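You operate a simulated robot arm through the tools that you are given. There is no shell and no other tool. Be economical: measure what you need, move in short steps, check, and stop when the job is done.

Carry out the task below with a simulated robot arm. There is one attempt and no reset: what you move stays moved.

JOB
Take the seal horn and put it on top of the rubber sleeve on the service bench.

The check looks at the end state, three seconds after you hand in, the way a careful person would. Anything else that was tipped, shoved, dropped, spilled or broken makes it a failure. A push-on lid holds only when it is set on centred and level and pressed home; a screw cap is set on level and turned clockwise until tight.

ROBOT AND FRAMES
A 7-joint arm with a two-finger parallel gripper, fixed in place. Base frame: the origin is at the foot of the arm, x ahead of it, y to its left, z up; the work surface is at about z = 0. Units: cm, degrees, N and s.
With the tool pointing down near the work surface it reaches from about 22 to 58 cm from the base axis. Its first joint turns from -66.0 to 66.0 degrees. Payload 2.5 kg.
The tool frame sits at the grasp point between the pads (the TCP): z along the fingers, y along the line on which they close. The tips reach 2.3 cm beyond it. Largest opening 9.4 cm; finger width 3.8, thickness 1; the body of the gripper, 5.4 by 9.6 cm, starts 3.9 cm behind the TCP.
Orientation is told as [roll, pitch, yaw] about the base's x, y, z axes, in that order, counted from this pose: with the fingers straight down and closing along the base's y, the tool's x points along the base's -x, its y along +y and its z along -z.

CONTROLS
- The arm moves only by the tool arm_command. Its argument "motion" is a list that holds one entry, the list of rows, each a list of 4 numbers: the shift along the base's x, y, z in units of 30 mm (1.0 is 30 mm), then the turn about the base's z in units of 5 degrees (1.0 is 5 degrees). In form: [[[tx, ty, tz, yaw], ...]]. A call has 1 to 12 rows; each row shifts and turns the commanded pose from where the row before left it. "jaw" is the gripper command, from -1 (shut) to 1 (fully open), values between in proportion, set as the call begins (left out, the last holds). A call with a number of a shift or a turn outside -1 to 1 is refused whole. Rows are played at 5 a second. More than 5 cm and 8.6 degrees between two rows, or a gripper value outside its range, and nothing of the call is played. A pose out of reach is approached as far as the arm can. The call stops where the force on the tool passes 40 N (or 10 N more than at its start, if that is more) or the arm is blocked; 0.2 s more then pass. The fingers move at their own pace (about 10.8 cm/s each) and stop on an object; they squeeze with about 25 N. The grip force told is the motor's: it shows also when the fingers shut on nothing. Time passes only in rows, and 0.2 s behind the last, so rows that do not move let the fingers close. The reply holds the time, the measured pose of the TCP, the force on the tool along the base axes, the opening and the grip force, in the units named above and with some noise, and new pictures: "pictures" is both (left out), scene, wrist or none.
- Cameras (640 x 400 px; columns grow to the right, rows downward): "scene" is fixed at [13.08, -40.57, 56.52]; the picture's right is [0.82, -0.57, 0.00], its down [-0.28, -0.40, -0.87] and it looks along [0.49, 0.72, -0.49] (base axes); focal length 290 px, centre (320, 200). "wrist" rides on the gripper at [8.6, 1.6, -7.4] in the tool frame; the picture's right is [-0.18, 0.98, 0.00], its down [-0.58, -0.11, -0.81] and it looks along [-0.79, -0.15, 0.59] (tool axes); focal length 243 px, centre (320, 200). There is no depth. A picture from a camera that has moved, and an enlarged one, comes with that camera's place and axes in the base frame and with its lens. The place of the scene camera against the robot may be out by one fixed shift of up to 1.8 cm in any direction.
- enlarge(camera, box): a new picture of the part [left, top, right, bottom] of that camera's present view, enlarged. No time passes.
- hand_in(): hands the job in; it is judged then, once.

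Work in short steps. Places have to be worked out from the pictures, the camera data and where the tool is seen: move nearer, look again, correct. Check each grasp and each placing, and mend what went wrong. You have 90 turns and 170 pictures in all, those below and enlarged ones among them. Open the gripper and draw the arm clear of the work before you hand the job in, unless the task says otherwise; then end with one line.

The tools are called after "Call:" as name(argument=value, ...) on one line, values as JSON. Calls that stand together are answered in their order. arm_command: Moves the arm, as the interface text tells. Its arguments: {"type":"object","properties":{"motion":{"type":"array"},"jaw":{"type":"number"},"pictures":{"type":"string","enum":["both","scene","wrist","none"]}},"required":["motion"]} The other tools are called the same way: enlarge (camera, box) takes an enlarged picture of a part of a camera's view; hand_in () hands the job in.

At the start:

```text
t: 0.0
tool_pos: [36.91, 12.2, 41.86]
orientation: [-0.1, -0.1, 0.1]
wrist_force: [0.6, 0.1, -0.4]
width: 9.38
grip_force: 0.0
```

scene: 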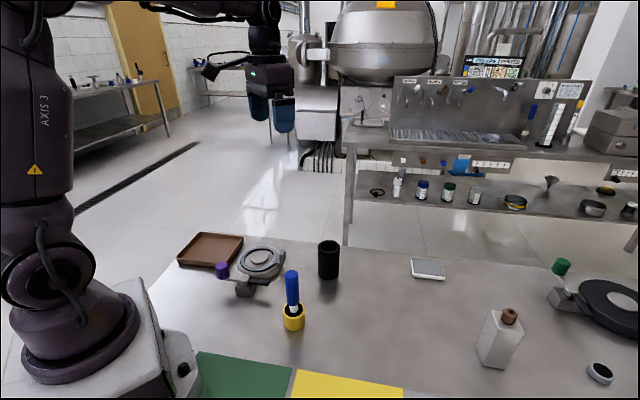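
wrist: 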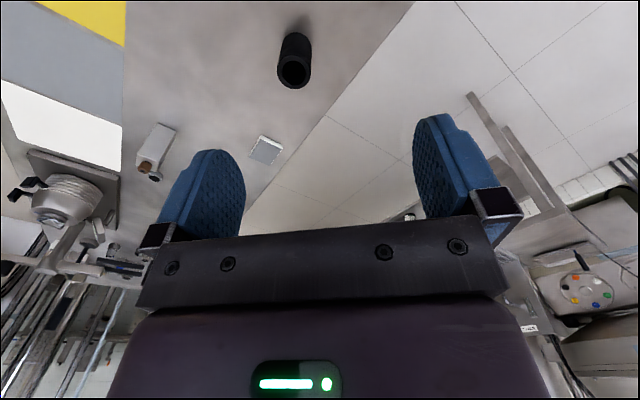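

I'll look closer at the objects on the bench first to identify the seal horn and the rubber sleeve.

Call:
enlarge(camera="scene", box=[170, 220, 370, 345])

Call:
enlarge(camera="scene", box=[400, 240, 640, 390])

```text
3.20 times, centred on (270, 282) of scene
camera zoom: at [13.08, -40.57, 56.52], right [0.82, -0.57, 0.0], down [-0.28, -0.4, -0.87], along [0.49, 0.72, -0.49], focal length 928 px, centre (480, -64)
```

zoom: 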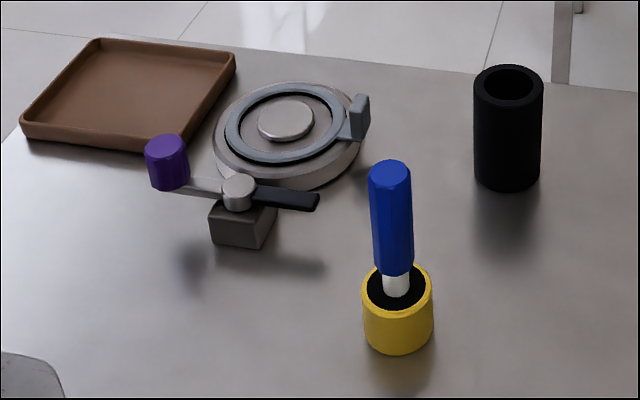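

```text
2.67 times, centred on (520, 315) of scene
camera zoom: at [13.08, -40.57, 56.52], right [0.82, -0.57, 0.0], down [-0.28, -0.4, -0.87], along [0.49, 0.72, -0.49], focal length 773 px, centre (-213, -107)
```

zoom: 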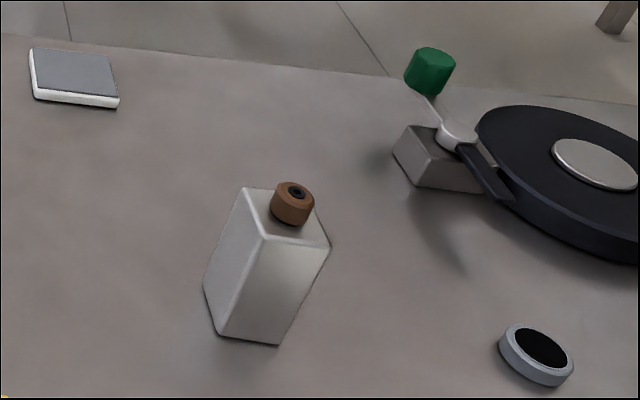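

The reachable items are a black tube around (48, 6.6), a yellow cup holding a blue tool around (33, -1), a lever device and a tray. I'll swing the hand round for a closer look from above before deciding.

Call:
arm_command(motion=[[[-0.9, -0.8, -0.3, 0], [-0.9, -0.8, -0.3, 0], [-0.9, -0.8, -0.3, 0], [-0.3, -0.8, -0.3, 0], [0, -0.8, -0.3, 0], [0, 0, 0, 0]]], jaw=1)

```text
t: 1.4
tool_pos: [27.97, 0.39, 37.75]
orientation: [0.0, 0.0, 0.1]
wrist_force: [-0.1, 0.1, 0.3]
width: 9.38
grip_force: 0.1
camera wrist: at [19.15, 2.0, 45.12], right [0.18, 0.98, 0.0], down [0.58, -0.11, 0.81], along [0.79, -0.15, -0.59], focal length 243 px, centre (320, 200)
```

scene: 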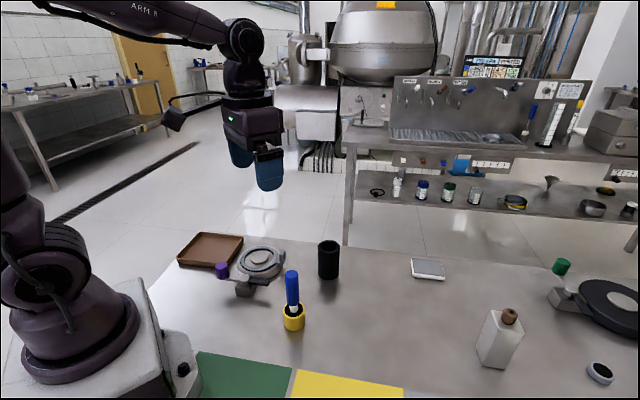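
wrist: 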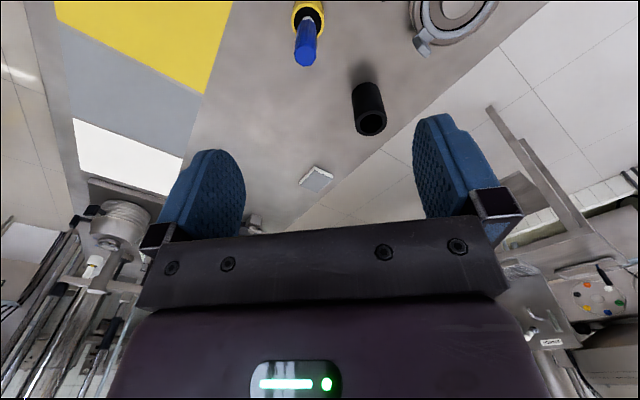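

I'll enlarge the wrist view to read the shape of the tube and the blue tool.

Call:
enlarge(camera="wrist", box=[270, 0, 510, 150])

Call:
enlarge(camera="scene", box=[270, 230, 350, 340])

Call:
enlarge(camera="scene", box=[200, 230, 300, 310])

```text
2.67 times, centred on (390, 75) of wrist
camera zoom: at [19.15, 2.0, 45.12], right [0.18, 0.98, 0.0], down [0.58, -0.11, 0.81], along [0.79, -0.15, -0.59], focal length 647 px, centre (133, 533)
```

zoom: 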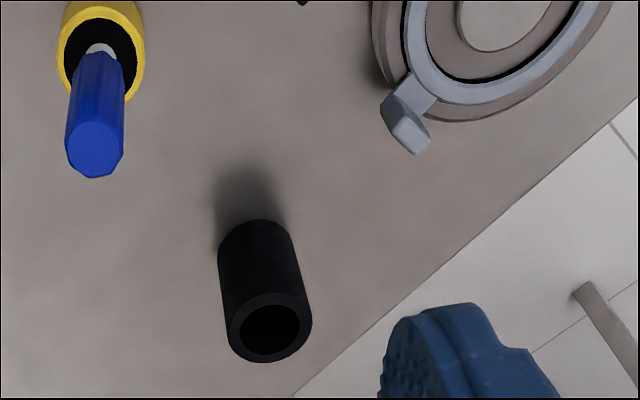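

```text
3.64 times, centred on (310, 285) of scene
camera zoom: at [13.08, -40.57, 56.52], right [0.82, -0.57, 0.0], down [-0.28, -0.4, -0.87], along [0.49, 0.72, -0.49], focal length 1054 px, centre (356, -109)
```

zoom: 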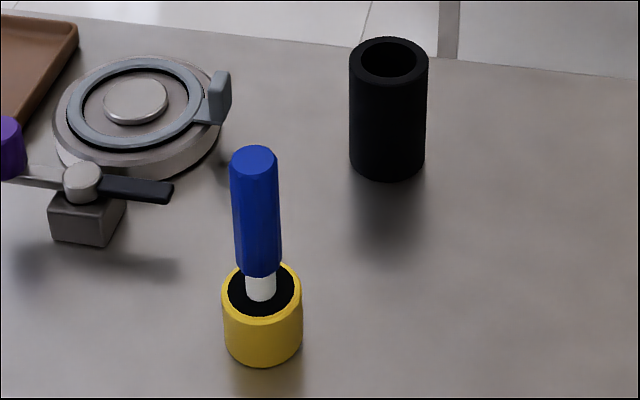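

```text
5.00 times, centred on (250, 270) of scene
camera zoom: at [13.08, -40.57, 56.52], right [0.82, -0.57, 0.0], down [-0.28, -0.4, -0.87], along [0.49, 0.72, -0.49], focal length 1450 px, centre (670, -150)
```

zoom: 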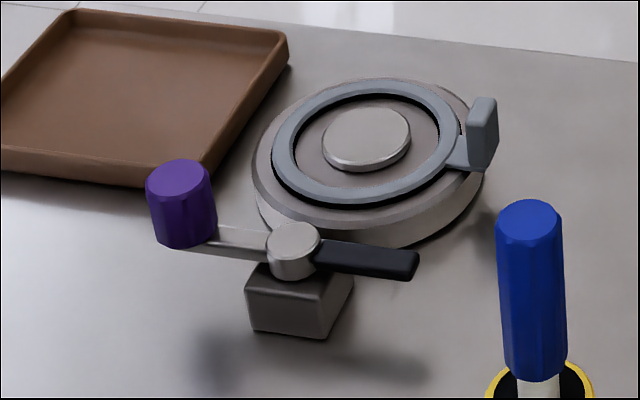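

The blue tool, white neck and yellow base need a closer view to tell whether they're one piece. I'll lower the hand behind it, well clear, and look.

Call:
arm_command(motion=[[[-0.3, 0, -0.9, 0], [-0.3, 0, -0.9, 0], [-0.3, 0, -0.9, 0], [-0.3, -0.2, -0.9, 0], [-0.3, -0.2, -0.9, 0], [-0.3, -0.2, -0.9, 0], [0, 0, -0.9, 0], [0, 0, 0, 0]]])

```text
t: 3.2
tool_pos: [22.66, -1.66, 18.48]
orientation: [0.0, -0.1, 0.1]
wrist_force: [0.3, 0.2, 0.0]
width: 9.39
grip_force: 0.1
camera wrist: at [13.81, -0.16, 25.92], right [0.18, 0.98, 0.0], down [0.58, -0.11, 0.81], along [0.79, -0.15, -0.59], focal length 243 px, centre (320, 200)
```

scene: 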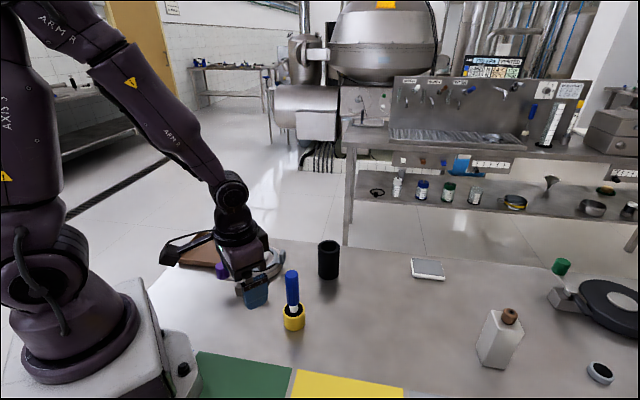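
wrist: 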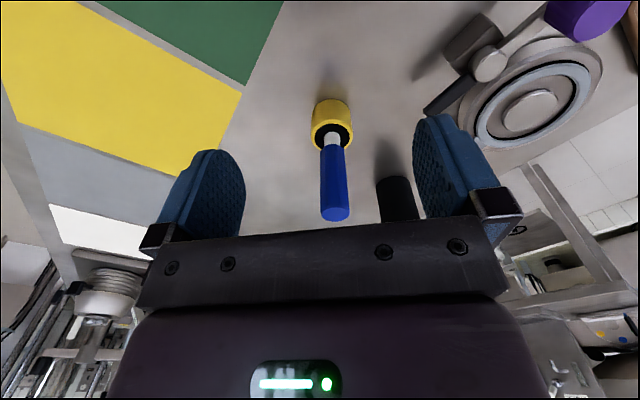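

Call:
enlarge(camera="wrist", box=[270, 70, 430, 230])

Call:
enlarge(camera="wrist", box=[410, 0, 640, 150])

Call:
enlarge(camera="scene", box=[340, 50, 640, 235])

```text
2.50 times, centred on (350, 150) of wrist
camera zoom: at [13.81, -0.16, 25.92], right [0.18, 0.98, 0.0], down [0.58, -0.11, 0.81], along [0.79, -0.15, -0.59], focal length 606 px, centre (245, 325)
```

zoom: 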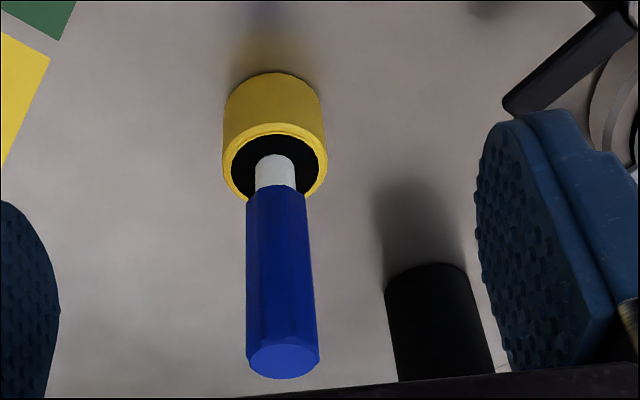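

```text
2.67 times, centred on (525, 75) of wrist
camera zoom: at [13.81, -0.16, 25.92], right [0.18, 0.98, 0.0], down [0.58, -0.11, 0.81], along [0.79, -0.15, -0.59], focal length 647 px, centre (-227, 533)
```

zoom: 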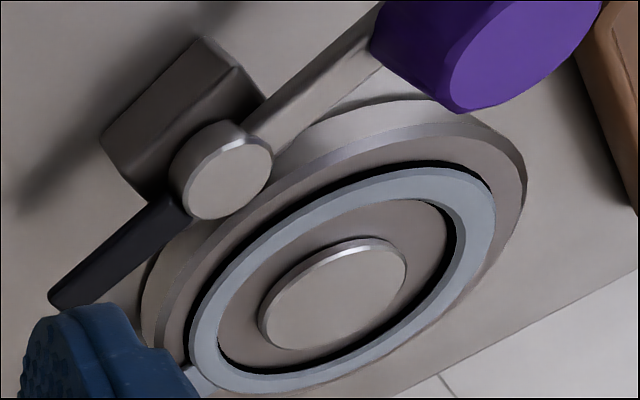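

```text
2.13 times, centred on (490, 142) of scene
camera zoom: at [13.08, -40.57, 56.52], right [0.82, -0.57, 0.0], down [-0.28, -0.4, -0.87], along [0.49, 0.72, -0.49], focal length 619 px, centre (-43, 323)
```

zoom: 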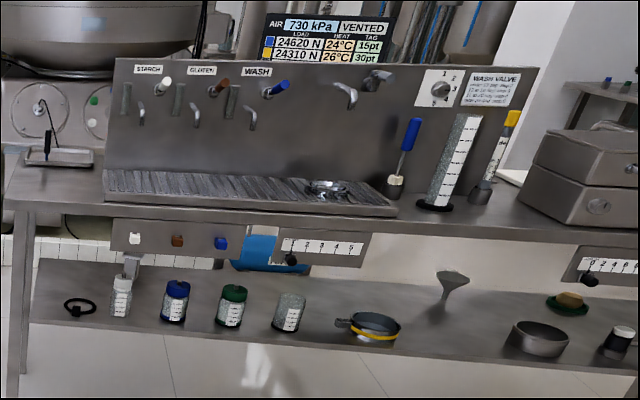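

The wrist views triangulate the blue handle to about (31.6, -2.1) with its top at z ≈ 14.4, and the tube to about (46.3, 5.9). I take the blue-handled piece as the seal horn and the black tube as the rubber sleeve. I'll move above the handle.

Call:
arm_command(motion=[[[0.75, -0.05, 0.1, 0], [0.75, -0.05, 0, 0], [0.75, -0.05, 0, 0], [0.74, 0, 0, 0], [0, 0, 0, 0]]])

```text
t: 4.4
tool_pos: [31.52, -2.04, 19.03]
orientation: [0.0, 0.0, 0.0]
wrist_force: [0.5, 0.3, 0.3]
width: 9.39
grip_force: 0.0
camera wrist: at [22.69, -0.48, 26.49], right [0.18, 0.98, 0.0], down [0.58, -0.11, 0.81], along [0.79, -0.15, -0.59], focal length 243 px, centre (320, 200)
```

scene: 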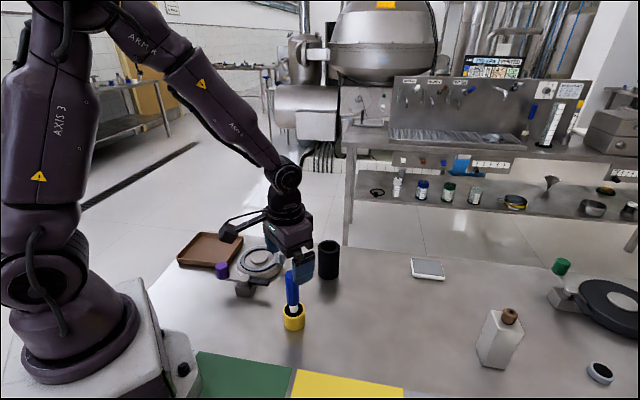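
wrist: 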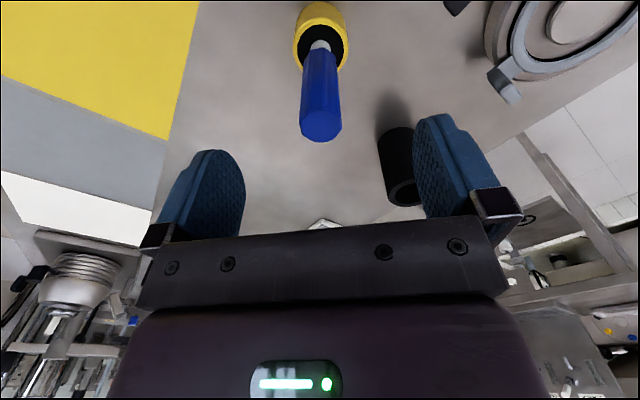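

The new view puts the handle top at (31.5, -2.1), right under the tool. I'll go straight down to z ≈ 11 with the jaw open.

Call:
arm_command(motion=[[[0, 0, -0.6, 0], [0, 0, -0.6, 0], [0, 0, -0.6, 0], [0, 0, -0.5, 0], [0, 0, -0.37, 0], [0, 0, 0, 0]]])

```text
t: 5.8
tool_pos: [31.48, -1.95, 10.94]
orientation: [0.0, 0.0, -0.1]
wrist_force: [-0.6, -0.2, -0.2]
width: 9.39
grip_force: 0.0
camera wrist: at [22.74, -0.44, 18.38], right [0.18, 0.98, 0.0], down [0.58, -0.11, 0.81], along [0.79, -0.15, -0.59], focal length 243 px, centre (320, 200)
```

scene: 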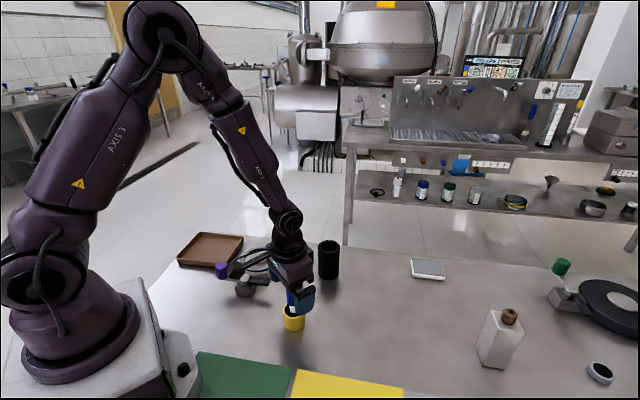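
wrist: 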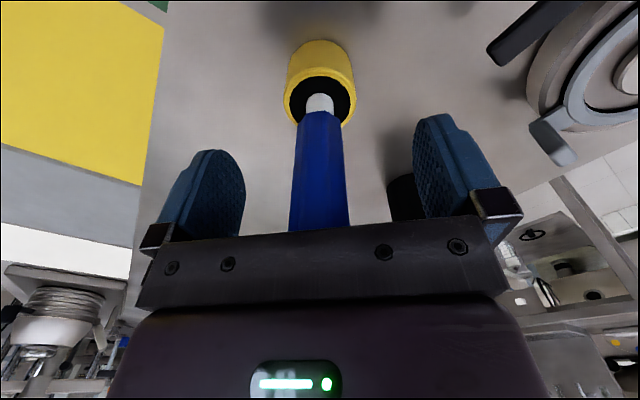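

The handle sits midway between the pads, so I'll close on it.

Call:
arm_command(motion=[[[0, 0, 0, 0], [0, 0, 0, 0], [0, 0, 0, 0], [0, 0, 0, 0]]], jaw=-1, pictures="wrist")

```text
t: 6.8
tool_pos: [31.49, -2.08, 10.9]
orientation: [0.0, -0.1, 0.0]
wrist_force: [0.7, -7.2, 0.3]
width: 2.5
grip_force: 25.4
camera wrist: at [22.73, -0.47, 18.4], right [0.18, 0.98, 0.0], down [0.58, -0.11, 0.81], along [0.79, -0.15, -0.59], focal length 243 px, centre (320, 200)
```

wrist: 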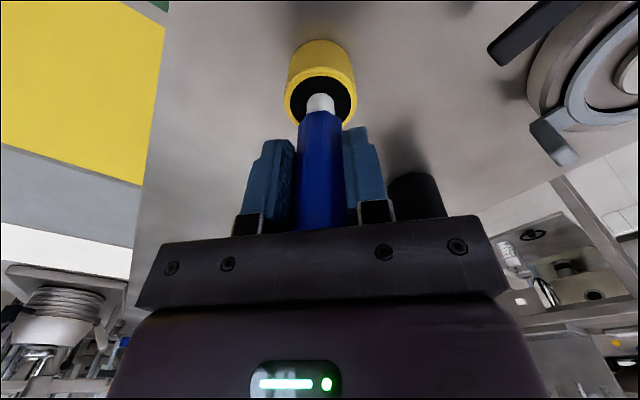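

Gripped at 2.5 cm with a side load of about 7 N, so the piece is held a little toward -y. I'll ease that way slightly and lift a short distance to see what comes up.

Call:
arm_command(motion=[[[0, -0.03, 0.05, 0], [0, 0, 0.15, 0], [0, 0, 0.2, 0], [0, 0, 0.2, 0], [0, 0, 0, 0]]])

```text
t: 8.0
tool_pos: [31.49, -2.12, 12.58]
orientation: [0.0, 0.0, 0.0]
wrist_force: [-2.9, 4.3, -1.1]
width: 2.47
grip_force: 24.5
camera wrist: at [22.75, -0.54, 20.07], right [0.18, 0.98, 0.0], down [0.58, -0.11, 0.81], along [0.79, -0.15, -0.59], focal length 243 px, centre (320, 200)
```

scene: 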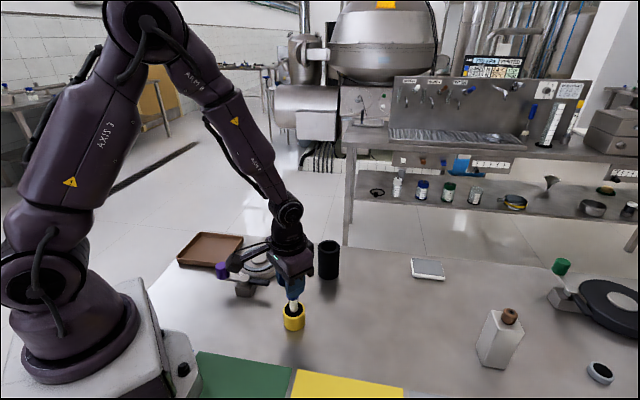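
wrist: 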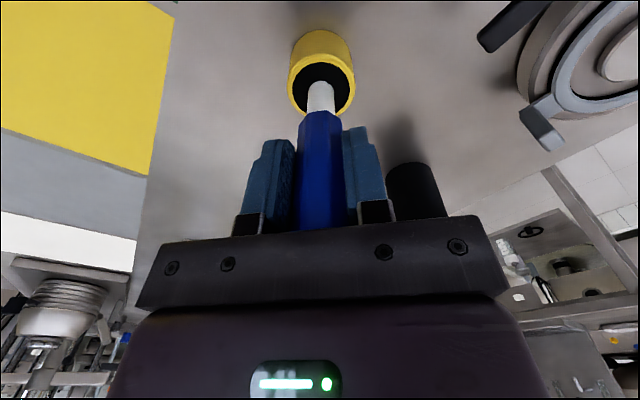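

The blue tool slides out of the yellow cup, which stays put. I'll keep lifting until its end is clear and look at it.

Call:
arm_command(motion=[[[0, 0, 0.25, 0], [0, 0, 0.25, 0], [0, 0, 0.25, 0], [0, 0, 0.25, 0], [0, 0, 0.25, 0], [0, 0, 0.25, 0], [0, 0, 0.25, 0], [0, 0, 0, 0]]])

Call:
enlarge(camera="scene", box=[240, 220, 360, 340])

Call:
enlarge(camera="wrist", box=[240, 0, 400, 160])

```text
t: 9.8
tool_pos: [31.67, -2.05, 17.92]
orientation: [0.0, -0.1, 0.0]
wrist_force: [-0.5, -0.1, -0.1]
width: 2.43
grip_force: 25.2
camera wrist: at [22.83, -0.5, 25.34], right [0.18, 0.98, 0.0], down [0.58, -0.11, 0.81], along [0.79, -0.15, -0.59], focal length 243 px, centre (320, 200)
```

scene: 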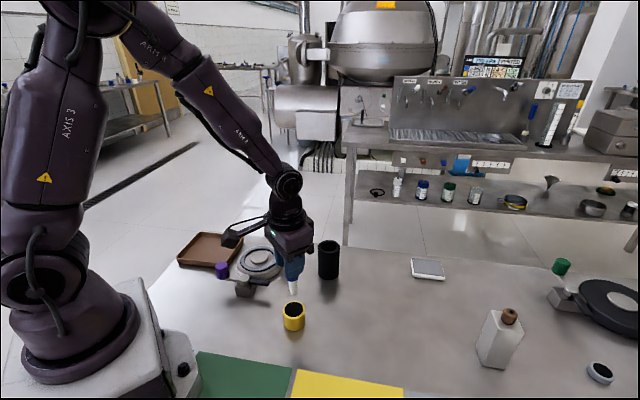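
wrist: 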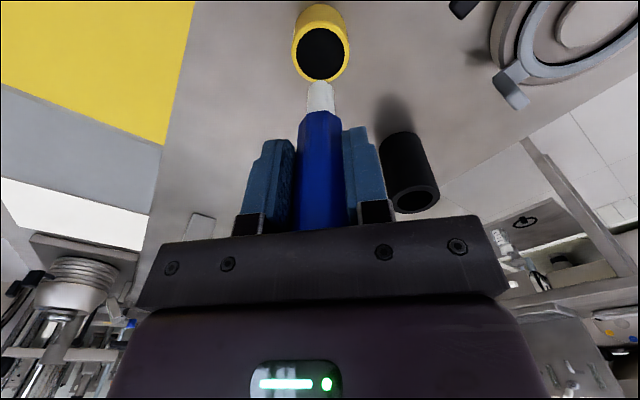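

```text
3.33 times, centred on (300, 280) of scene
camera zoom: at [13.08, -40.57, 56.52], right [0.82, -0.57, 0.0], down [-0.28, -0.4, -0.87], along [0.49, 0.72, -0.49], focal length 966 px, centre (387, -67)
```

zoom: 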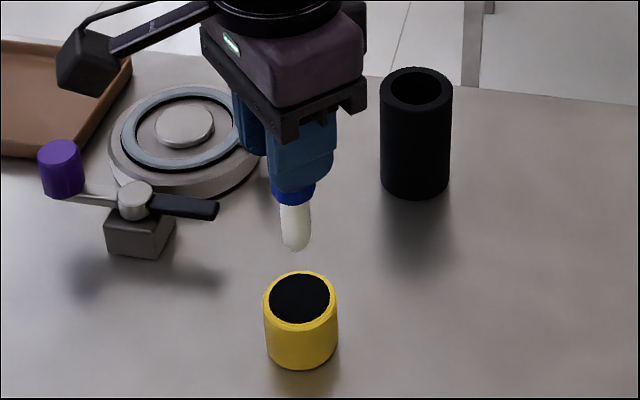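

```text
2.50 times, centred on (320, 80) of wrist
camera zoom: at [22.83, -0.5, 25.34], right [0.18, 0.98, 0.0], down [0.58, -0.11, 0.81], along [0.79, -0.15, -0.59], focal length 606 px, centre (320, 500)
```

zoom: 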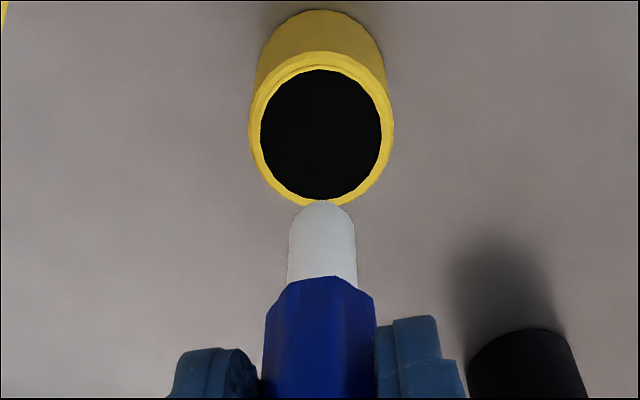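

The piece is a blue handle with a round white nose, like a bullet for easing seals on, which fits "seal horn". Before placing, I need to know how deep the black sleeve's bore is, so I'll raise the hand and look into it steeply.

Call:
arm_command(motion=[[[0, 0, 0.9, 0], [0, 0, 0.9, 0], [0.3, 0.2, 0.9, 0], [0.6, 0.4, 0.9, 0], [0.8, 0.4, 0.9, 0], [0.8, 0.4, 0.9, 0], [0.8, 0.4, 0.7, 0], [0.3, 0.2, 0, 0], [0, 0, 0, 0]]], pictures="wrist")

Call:
enlarge(camera="wrist", box=[270, 0, 390, 100])

Call:
enlarge(camera="scene", box=[280, 230, 350, 340])

```text
t: 11.8
tool_pos: [42.28, 3.96, 36.25]
orientation: [0.1, 0.0, 0.0]
wrist_force: [-0.2, -0.4, -1.2]
width: 2.49
grip_force: 25.4
camera wrist: at [33.49, 5.59, 43.77], right [0.18, 0.98, 0.0], down [0.58, -0.11, 0.81], along [0.79, -0.15, -0.59], focal length 243 px, centre (320, 200)
```

wrist: 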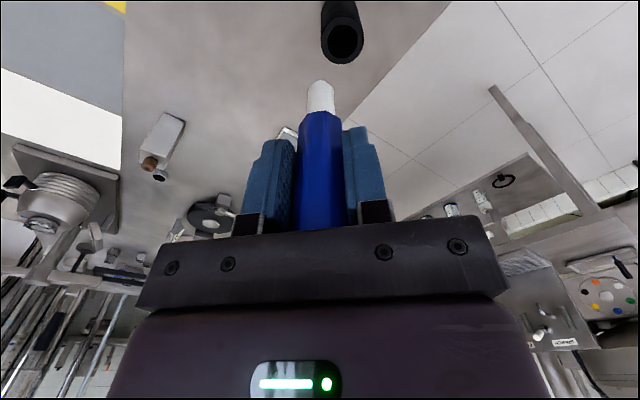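

```text
4.00 times, centred on (330, 50) of wrist
camera zoom: at [33.49, 5.59, 43.77], right [0.18, 0.98, 0.0], down [0.58, -0.11, 0.81], along [0.79, -0.15, -0.59], focal length 970 px, centre (280, 800)
```

zoom: 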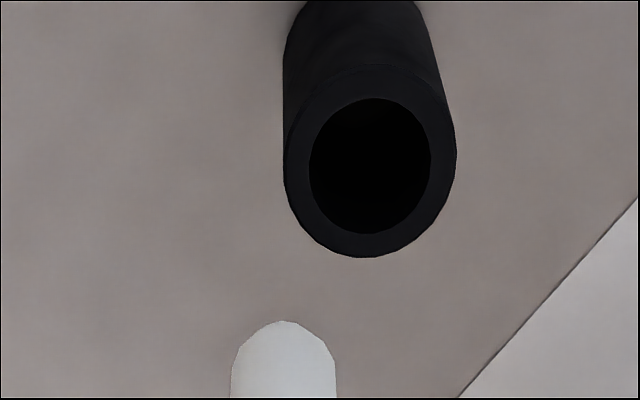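

```text
3.64 times, centred on (315, 285) of scene
camera zoom: at [13.08, -40.57, 56.52], right [0.82, -0.57, 0.0], down [-0.28, -0.4, -0.87], along [0.49, 0.72, -0.49], focal length 1054 px, centre (338, -109)
```

zoom: 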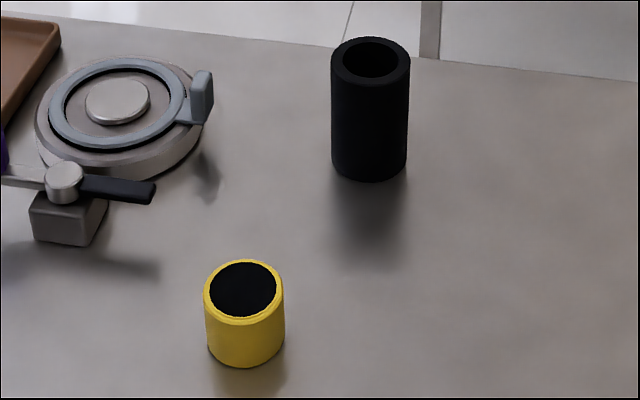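

The bore looks genuinely deep and about 3.8 cm wide. Before committing I'll read the wall display and bench labels for anything that names the parts.

Call:
enlarge(camera="scene", box=[455, 45, 600, 135])

Call:
enlarge(camera="wrist", box=[100, 90, 260, 250])

Call:
enlarge(camera="scene", box=[360, 140, 640, 320])

```text
4.41 times, centred on (528, 90) of scene
camera zoom: at [13.08, -40.57, 56.52], right [0.82, -0.57, 0.0], down [-0.28, -0.4, -0.87], along [0.49, 0.72, -0.49], focal length 1280 px, centre (-596, 686)
```

zoom: 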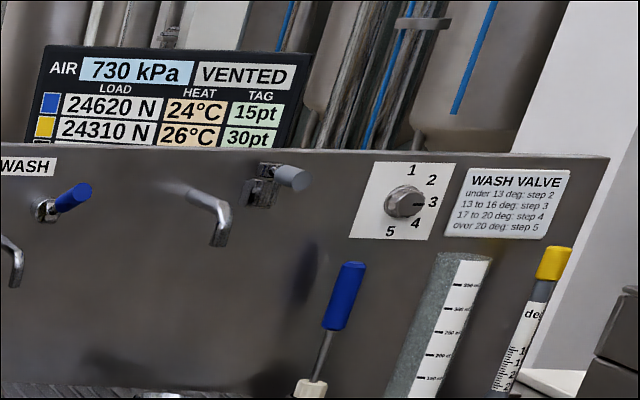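

```text
2.50 times, centred on (180, 170) of wrist
camera zoom: at [33.49, 5.59, 43.77], right [0.18, 0.98, 0.0], down [0.58, -0.11, 0.81], along [0.79, -0.15, -0.59], focal length 606 px, centre (670, 275)
```

zoom: 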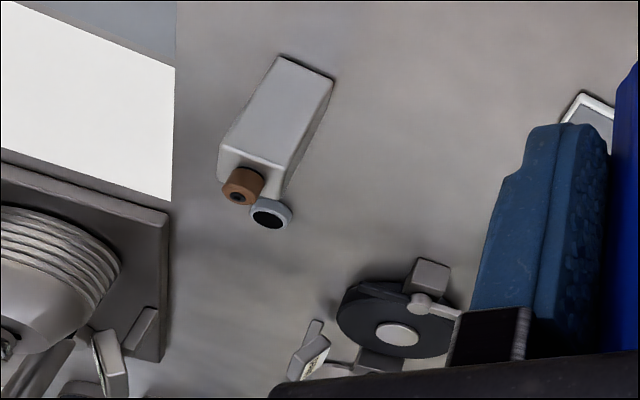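

```text
2.22 times, centred on (500, 230) of scene
camera zoom: at [13.08, -40.57, 56.52], right [0.82, -0.57, 0.0], down [-0.28, -0.4, -0.87], along [0.49, 0.72, -0.49], focal length 644 px, centre (-80, 133)
```

zoom: 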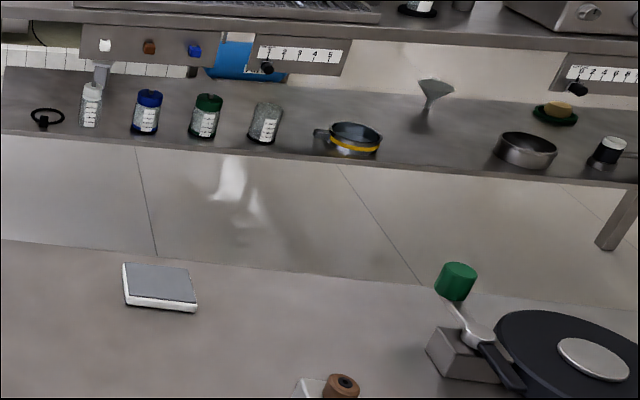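

No naming clues there. I'll go on with the horn and the black sleeve, and bring the horn above the bore at (46.6, 6.0) with its nose about 3 cm above the rim.

Call:
arm_command(motion=[[[0.48, 0.23, 0, 0], [0.48, 0.23, -0.6, 0], [0.48, 0.22, -0.8, 0], [0, 0, -0.8, 0], [0, 0, -0.8, 0], [0, 0, -0.8, 0], [0, 0, -0.6, 0], [0, 0, 0, 0]]])

Call:
enlarge(camera="wrist", box=[260, 0, 380, 120])

Call:
enlarge(camera="scene", box=[270, 180, 390, 300])

```text
t: 13.6
tool_pos: [46.73, 5.76, 23.11]
orientation: [0.0, 0.0, 0.0]
wrist_force: [-0.1, 0.4, -0.5]
width: 2.44
grip_force: 24.8
camera wrist: at [38.01, 7.44, 30.61], right [0.18, 0.98, 0.0], down [0.58, -0.11, 0.81], along [0.79, -0.15, -0.59], focal length 243 px, centre (320, 200)
```

scene: 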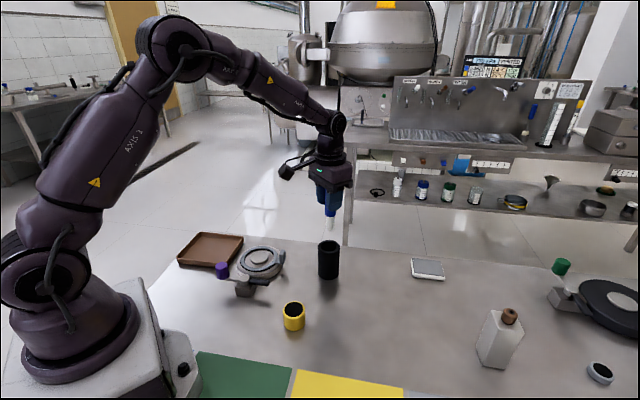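
wrist: 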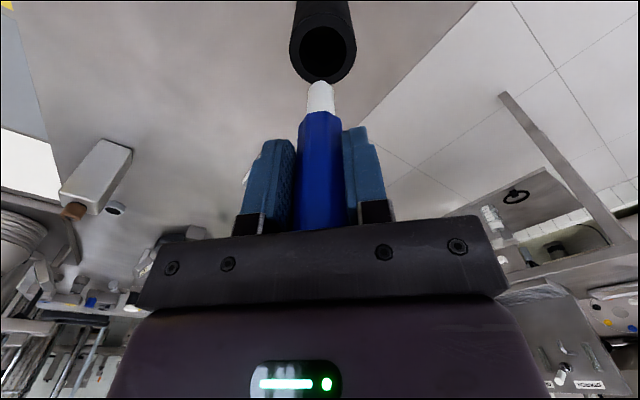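

```text
3.33 times, centred on (320, 60) of wrist
camera zoom: at [38.01, 7.44, 30.61], right [0.18, 0.98, 0.0], down [0.58, -0.11, 0.81], along [0.79, -0.15, -0.59], focal length 809 px, centre (320, 667)
```

zoom: 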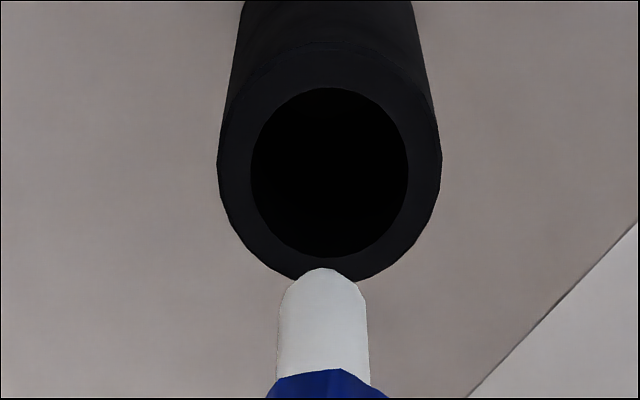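

```text
3.33 times, centred on (330, 240) of scene
camera zoom: at [13.08, -40.57, 56.52], right [0.82, -0.57, 0.0], down [-0.28, -0.4, -0.87], along [0.49, 0.72, -0.49], focal length 966 px, centre (287, 67)
```

zoom: 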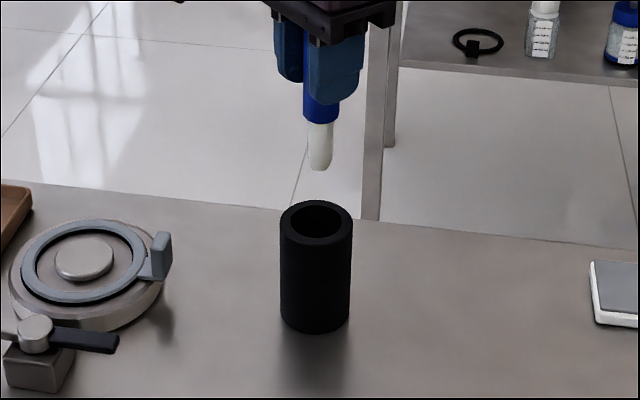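

The bore centre is at about (46.7, 6.0), and the horn nose is 0.25 cm short of it in y. I'll correct that and go down gently into the bore, watching the force.

Call:
arm_command(motion=[[[0, 0.08, -0.2, 0], [0, 0, -0.3, 0], [0, 0, -0.3, 0], [0, 0, -0.3, 0], [0, 0, -0.25, 0], [0, 0, -0.2, 0], [0, 0, 0, 0]]])

Call:
enlarge(camera="scene", box=[270, 180, 390, 300])

Call:
enlarge(camera="wrist", box=[260, 0, 380, 120])

```text
t: 15.2
tool_pos: [46.57, 6.08, 18.4]
orientation: [0.1, 0.0, -0.1]
wrist_force: [0.6, 0.3, -0.5]
width: 2.45
grip_force: 24.7
camera wrist: at [37.83, 7.75, 25.81], right [0.18, 0.98, 0.0], down [0.58, -0.11, 0.81], along [0.79, -0.15, -0.59], focal length 243 px, centre (320, 200)
```

scene: 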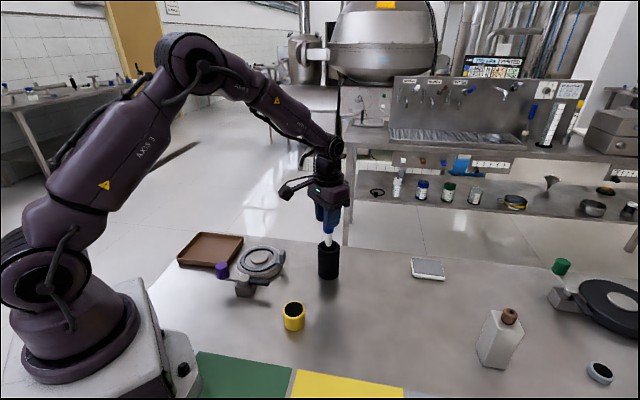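
wrist: 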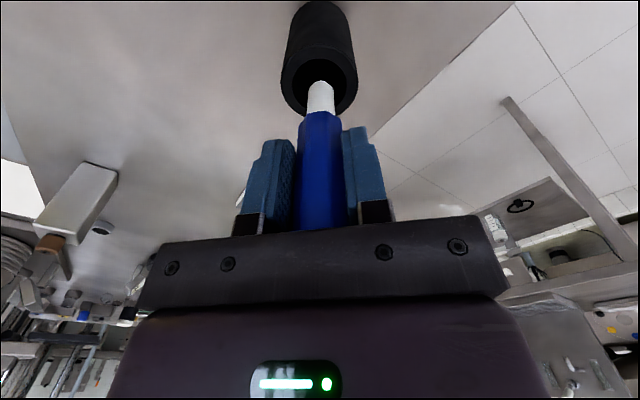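

```text
3.33 times, centred on (330, 240) of scene
camera zoom: at [13.08, -40.57, 56.52], right [0.82, -0.57, 0.0], down [-0.28, -0.4, -0.87], along [0.49, 0.72, -0.49], focal length 966 px, centre (287, 67)
```

zoom: 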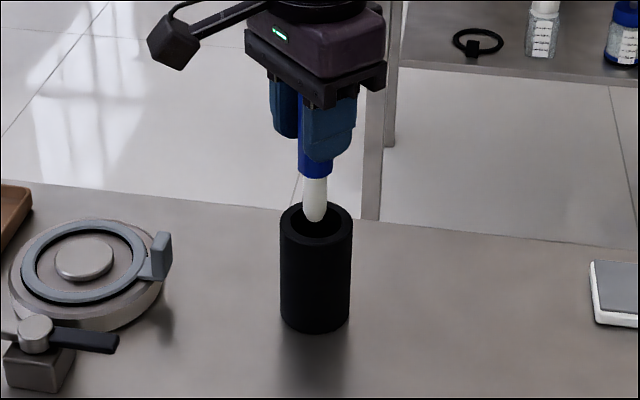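

```text
3.33 times, centred on (320, 60) of wrist
camera zoom: at [37.83, 7.75, 25.81], right [0.18, 0.98, 0.0], down [0.58, -0.11, 0.81], along [0.79, -0.15, -0.59], focal length 809 px, centre (320, 667)
```

zoom: 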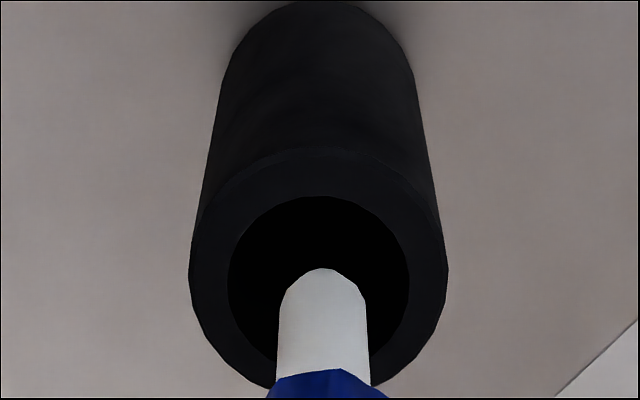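

The nose is centred at the bore mouth with no contact force. I'll go on down in small steps.

Call:
arm_command(motion=[[[0, 0, -0.15, 0], [0, 0, -0.15, 0], [0, 0, -0.15, 0], [0, 0, -0.15, 0], [0, 0, -0.15, 0], [0, 0, -0.15, 0], [0, 0, 0, 0]]])

Call:
enlarge(camera="scene", box=[270, 180, 390, 300])

```text
t: 16.1
tool_pos: [46.94, 6.19, 17.58]
orientation: [0.1, -0.7, 0.0]
wrist_force: [-2.7, -0.5, 9.1]
width: 2.45
grip_force: 25.2
stopped in row 4: the force on the tool passed its limit (the readings are from after the stop); the commanded pose is now the measured one
camera wrist: at [38.13, 7.8, 24.92], right [0.18, 0.98, 0.0], down [0.57, -0.11, 0.81], along [0.8, -0.15, -0.58], focal length 243 px, centre (320, 200)
```

scene: 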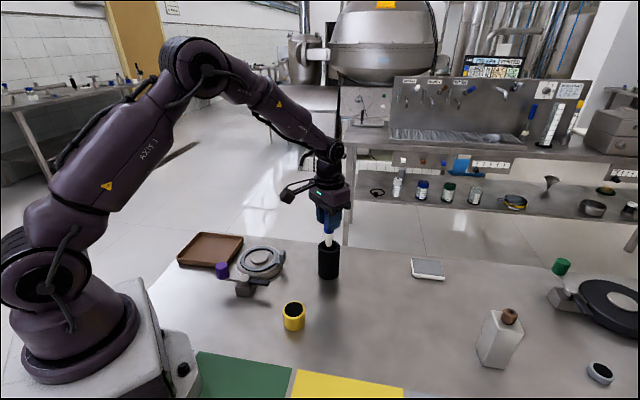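
wrist: 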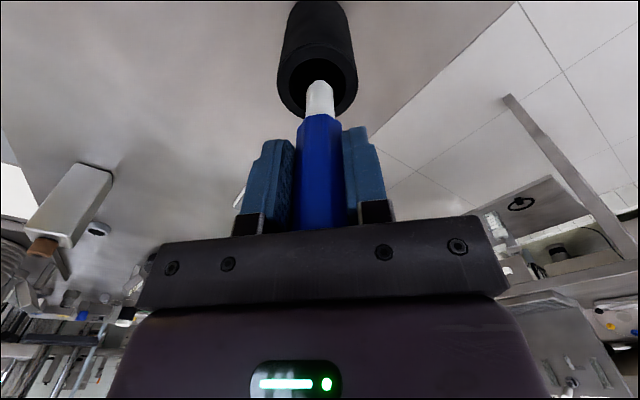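

```text
3.33 times, centred on (330, 240) of scene
camera zoom: at [13.07, -40.57, 56.52], right [0.82, -0.57, 0.0], down [-0.28, -0.4, -0.87], along [0.49, 0.72, -0.49], focal length 966 px, centre (287, 67)
```

zoom: 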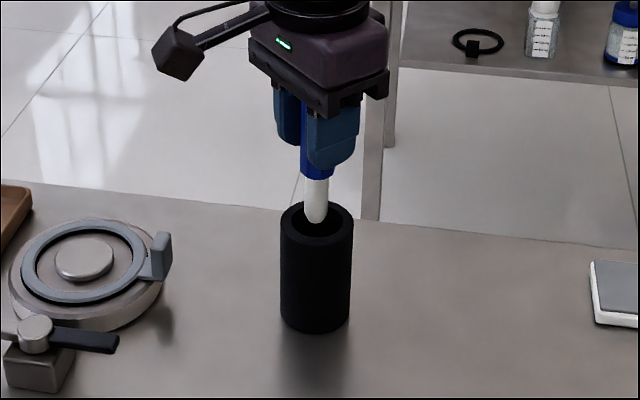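

The nose met something firm at about rim height, even though it looks centred. I'll look closely at the contact from both cameras before doing anything else.

Call:
enlarge(camera="wrist", box=[270, 30, 370, 130])

Call:
enlarge(camera="scene", box=[305, 220, 355, 265])

Call:
enlarge(camera="scene", box=[275, 295, 315, 335])

```text
4.00 times, centred on (320, 80) of wrist
camera zoom: at [38.13, 7.8, 24.92], right [0.18, 0.98, 0.0], down [0.57, -0.11, 0.81], along [0.8, -0.15, -0.58], focal length 970 px, centre (320, 680)
```

zoom: 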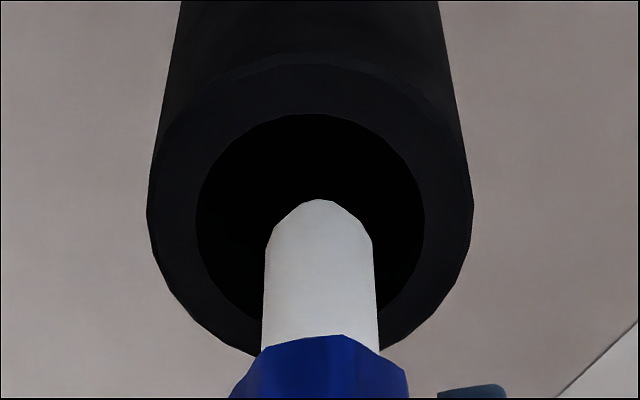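

```text
8.89 times, centred on (330, 242) of scene
camera zoom: at [13.07, -40.57, 56.52], right [0.82, -0.57, 0.0], down [-0.28, -0.4, -0.87], along [0.49, 0.72, -0.49], focal length 2577 px, centre (231, -178)
```

zoom: 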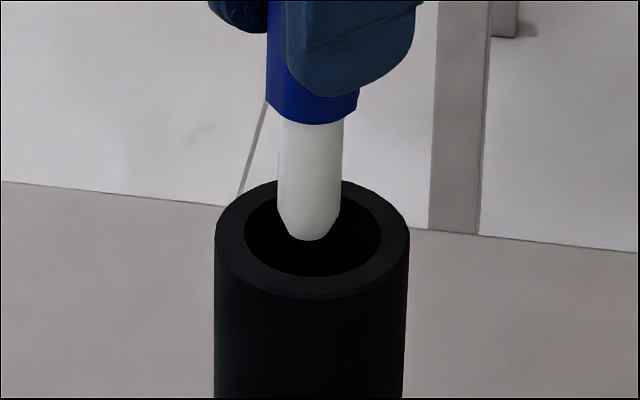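

```text
10.00 times, centred on (295, 315) of scene
camera zoom: at [13.07, -40.57, 56.52], right [0.82, -0.57, 0.0], down [-0.28, -0.4, -0.87], along [0.49, 0.72, -0.49], focal length 2900 px, centre (570, -950)
```

zoom: 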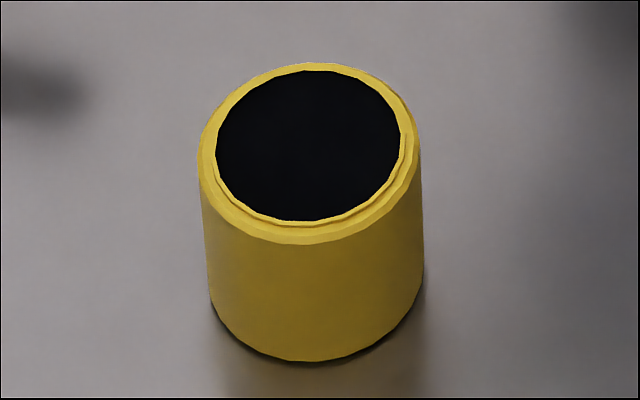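

The nose is chamfered with a roughly 1 cm flat end. The contact sits right at the rim plane, near the centre of the dark disc. I'll back off 4 mm and probe again in fine steps to learn whether it is a flat top or a tight hole I'm slightly off.

Call:
arm_command(motion=[[[0, 0, 0.15, 0], [-0.03, -0.05, 0, 0], [0, 0, 0, 0], [0, 0, 0, 0]]], pictures="none")

Call:
arm_command(motion=[[[0, 0, -0.04, 0], [0, 0, -0.04, 0], [0, 0, -0.04, 0], [0, 0, -0.04, 0], [0, 0, -0.03, 0], [0, 0, -0.03, 0]]], pictures="none")

```text
t: 17.1
tool_pos: [46.8, 6.11, 17.96]
orientation: [0.0, -0.5, -0.1]
wrist_force: [0.0, -0.3, 0.1]
width: 2.45
grip_force: 24.7
```

```text
t: 18.5
tool_pos: [46.81, 6.1, 17.54]
orientation: [0.0, -0.9, 0.0]
wrist_force: [-7.6, -2.8, 34.4]
width: 2.45
grip_force: 25.2
```

Contact comes at the same height again, so the sleeve's top is effectively a firm flat seat. The horn will have to stand on it on its flat nose. I'll ease off the load until the nose only just touches, then check that it's vertical.

Call:
arm_command(motion=[[[-0.02, -0.03, 0.07, 0], [0, 0, 0, 0], [0, 0, 0, 0]]], pictures="none")

```text
t: 19.3
tool_pos: [46.8, 5.85, 17.55]
orientation: [0.1, -0.7, 0.0]
wrist_force: [4.6, 0.2, 12.9]
width: 2.47
grip_force: 25.0
```

There's still 13 N down and some side load. I'll lift clear to shed the side load, then touch down lightly.

Call:
arm_command(motion=[[[0, 0, 0.12, 0], [0, 0.03, 0, 0], [0, 0, 0, 0], [0, 0, 0, 0]]])

Call:
enlarge(camera="scene", box=[300, 190, 360, 290])

Call:
enlarge(camera="wrist", box=[270, 30, 370, 130])

```text
t: 20.3
tool_pos: [46.67, 6.12, 17.81]
orientation: [0.0, -0.5, 0.1]
wrist_force: [-0.3, -0.5, -0.1]
width: 2.47
grip_force: 25.4
camera wrist: at [37.92, 7.72, 25.21], right [0.18, 0.98, 0.0], down [0.57, -0.11, 0.81], along [0.8, -0.15, -0.58], focal length 243 px, centre (320, 200)
```

scene: 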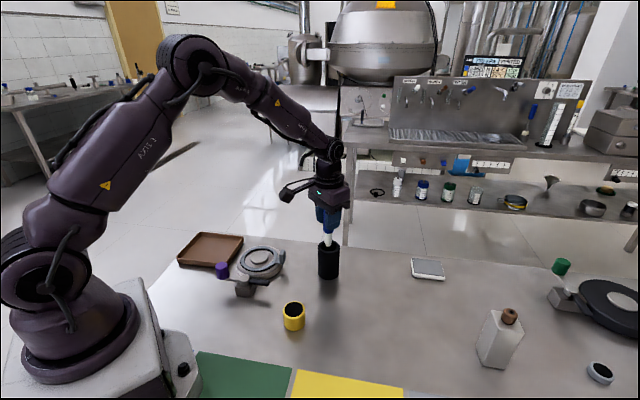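
wrist: 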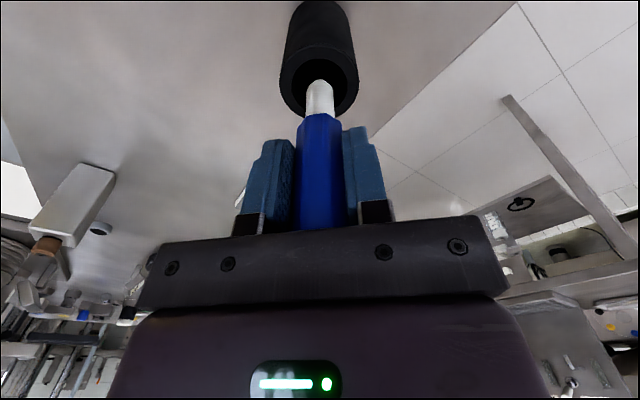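

```text
4.00 times, centred on (330, 240) of scene
camera zoom: at [13.08, -40.57, 56.52], right [0.82, -0.57, 0.0], down [-0.28, -0.4, -0.87], along [0.49, 0.72, -0.49], focal length 1160 px, centre (280, 40)
```

zoom: 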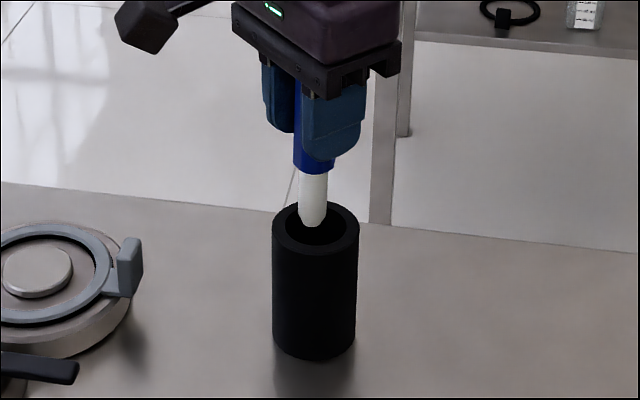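

```text
4.00 times, centred on (320, 80) of wrist
camera zoom: at [37.92, 7.72, 25.21], right [0.18, 0.98, 0.0], down [0.57, -0.11, 0.81], along [0.8, -0.15, -0.58], focal length 970 px, centre (320, 680)
```

zoom: 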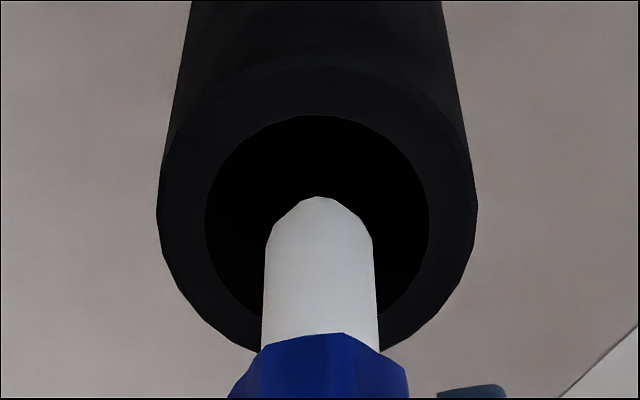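

The nose stops about 2 mm below the rim, and standing it on that small nose would be marginal. As a safe test I'll try the horn back in the yellow cup, which shows whether that socket is real and how these parts are built. First I'll move above the cup.

Call:
arm_command(motion=[[[0, 0, 0.8, 0], [-0.2, -0.1, 0.5, 0], [-0.9, -0.5, 0, 0], [-0.9, -0.5, 0, 0], [-0.9, -0.5, 0, 0], [-0.9, -0.5, 0, 0], [-0.9, -0.45, -0.3, 0], [-0.34, -0.16, -0.6, 0], [0, 0, -0.9, 0], [0, 0, 0, 0]]])

Call:
enlarge(camera="wrist", box=[260, 0, 380, 120])

Call:
enlarge(camera="scene", box=[260, 250, 330, 340])

```text
t: 22.5
tool_pos: [31.56, -2.08, 16.34]
orientation: [0.2, -0.6, 0.0]
wrist_force: [-0.2, -0.3, 0.0]
width: 2.44
grip_force: 24.9
camera wrist: at [22.76, -0.48, 23.76], right [0.18, 0.98, 0.0], down [0.57, -0.11, 0.81], along [0.8, -0.15, -0.58], focal length 243 px, centre (320, 200)
```

scene: 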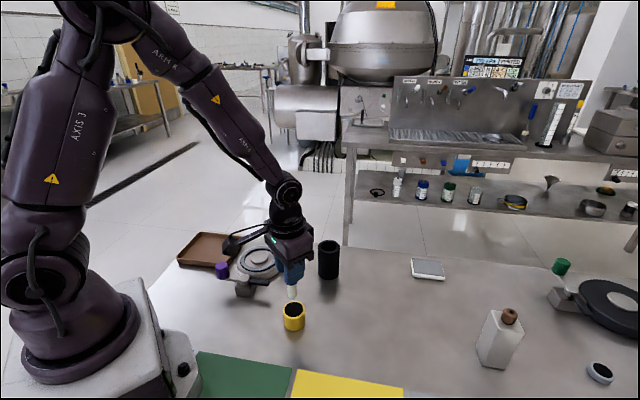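
wrist: 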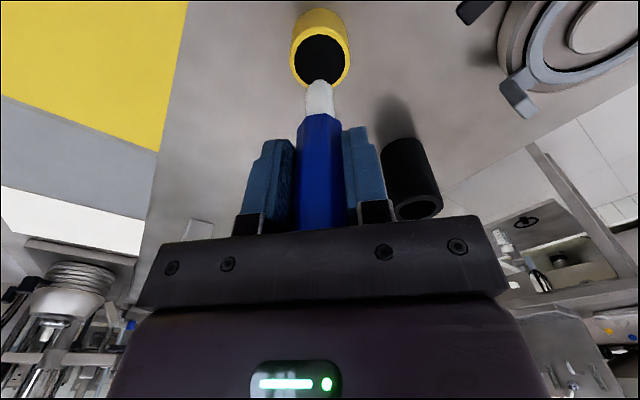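

```text
3.33 times, centred on (320, 60) of wrist
camera zoom: at [22.76, -0.48, 23.76], right [0.18, 0.98, 0.0], down [0.57, -0.11, 0.81], along [0.8, -0.15, -0.58], focal length 809 px, centre (320, 667)
```

zoom: 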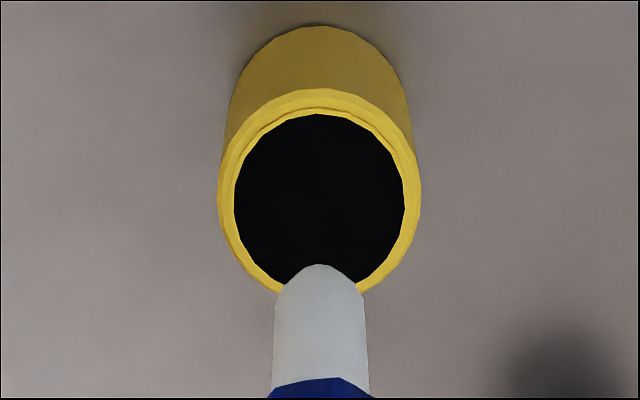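

```text
4.44 times, centred on (295, 295) of scene
camera zoom: at [13.08, -40.57, 56.52], right [0.82, -0.57, 0.0], down [-0.28, -0.4, -0.87], along [0.49, 0.72, -0.49], focal length 1289 px, centre (431, -222)
```

zoom: 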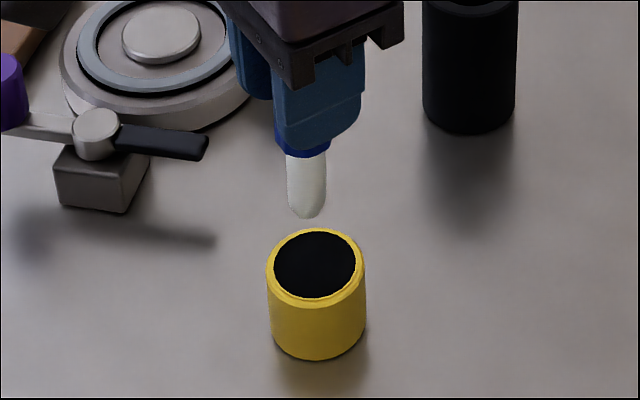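

The cup's centre is directly under the nose at (31.5, -2.1). I'll lower it slowly to feel whether it enters.

Call:
arm_command(motion=[[[0, 0, -0.4, 0], [0, 0, -0.4, 0], [0, 0, -0.2, 0], [0, 0, -0.1, 0], [0, 0, -0.1, 0], [0, 0, -0.06, 0], [0, 0, -0.06, 0], [0, 0, 0, 0]]], pictures="none")

```text
t: 24.3
tool_pos: [31.65, -2.03, 12.23]
orientation: [0.1, -0.5, -0.1]
wrist_force: [-3.5, 2.5, -1.1]
width: 2.47
grip_force: 25.4
```

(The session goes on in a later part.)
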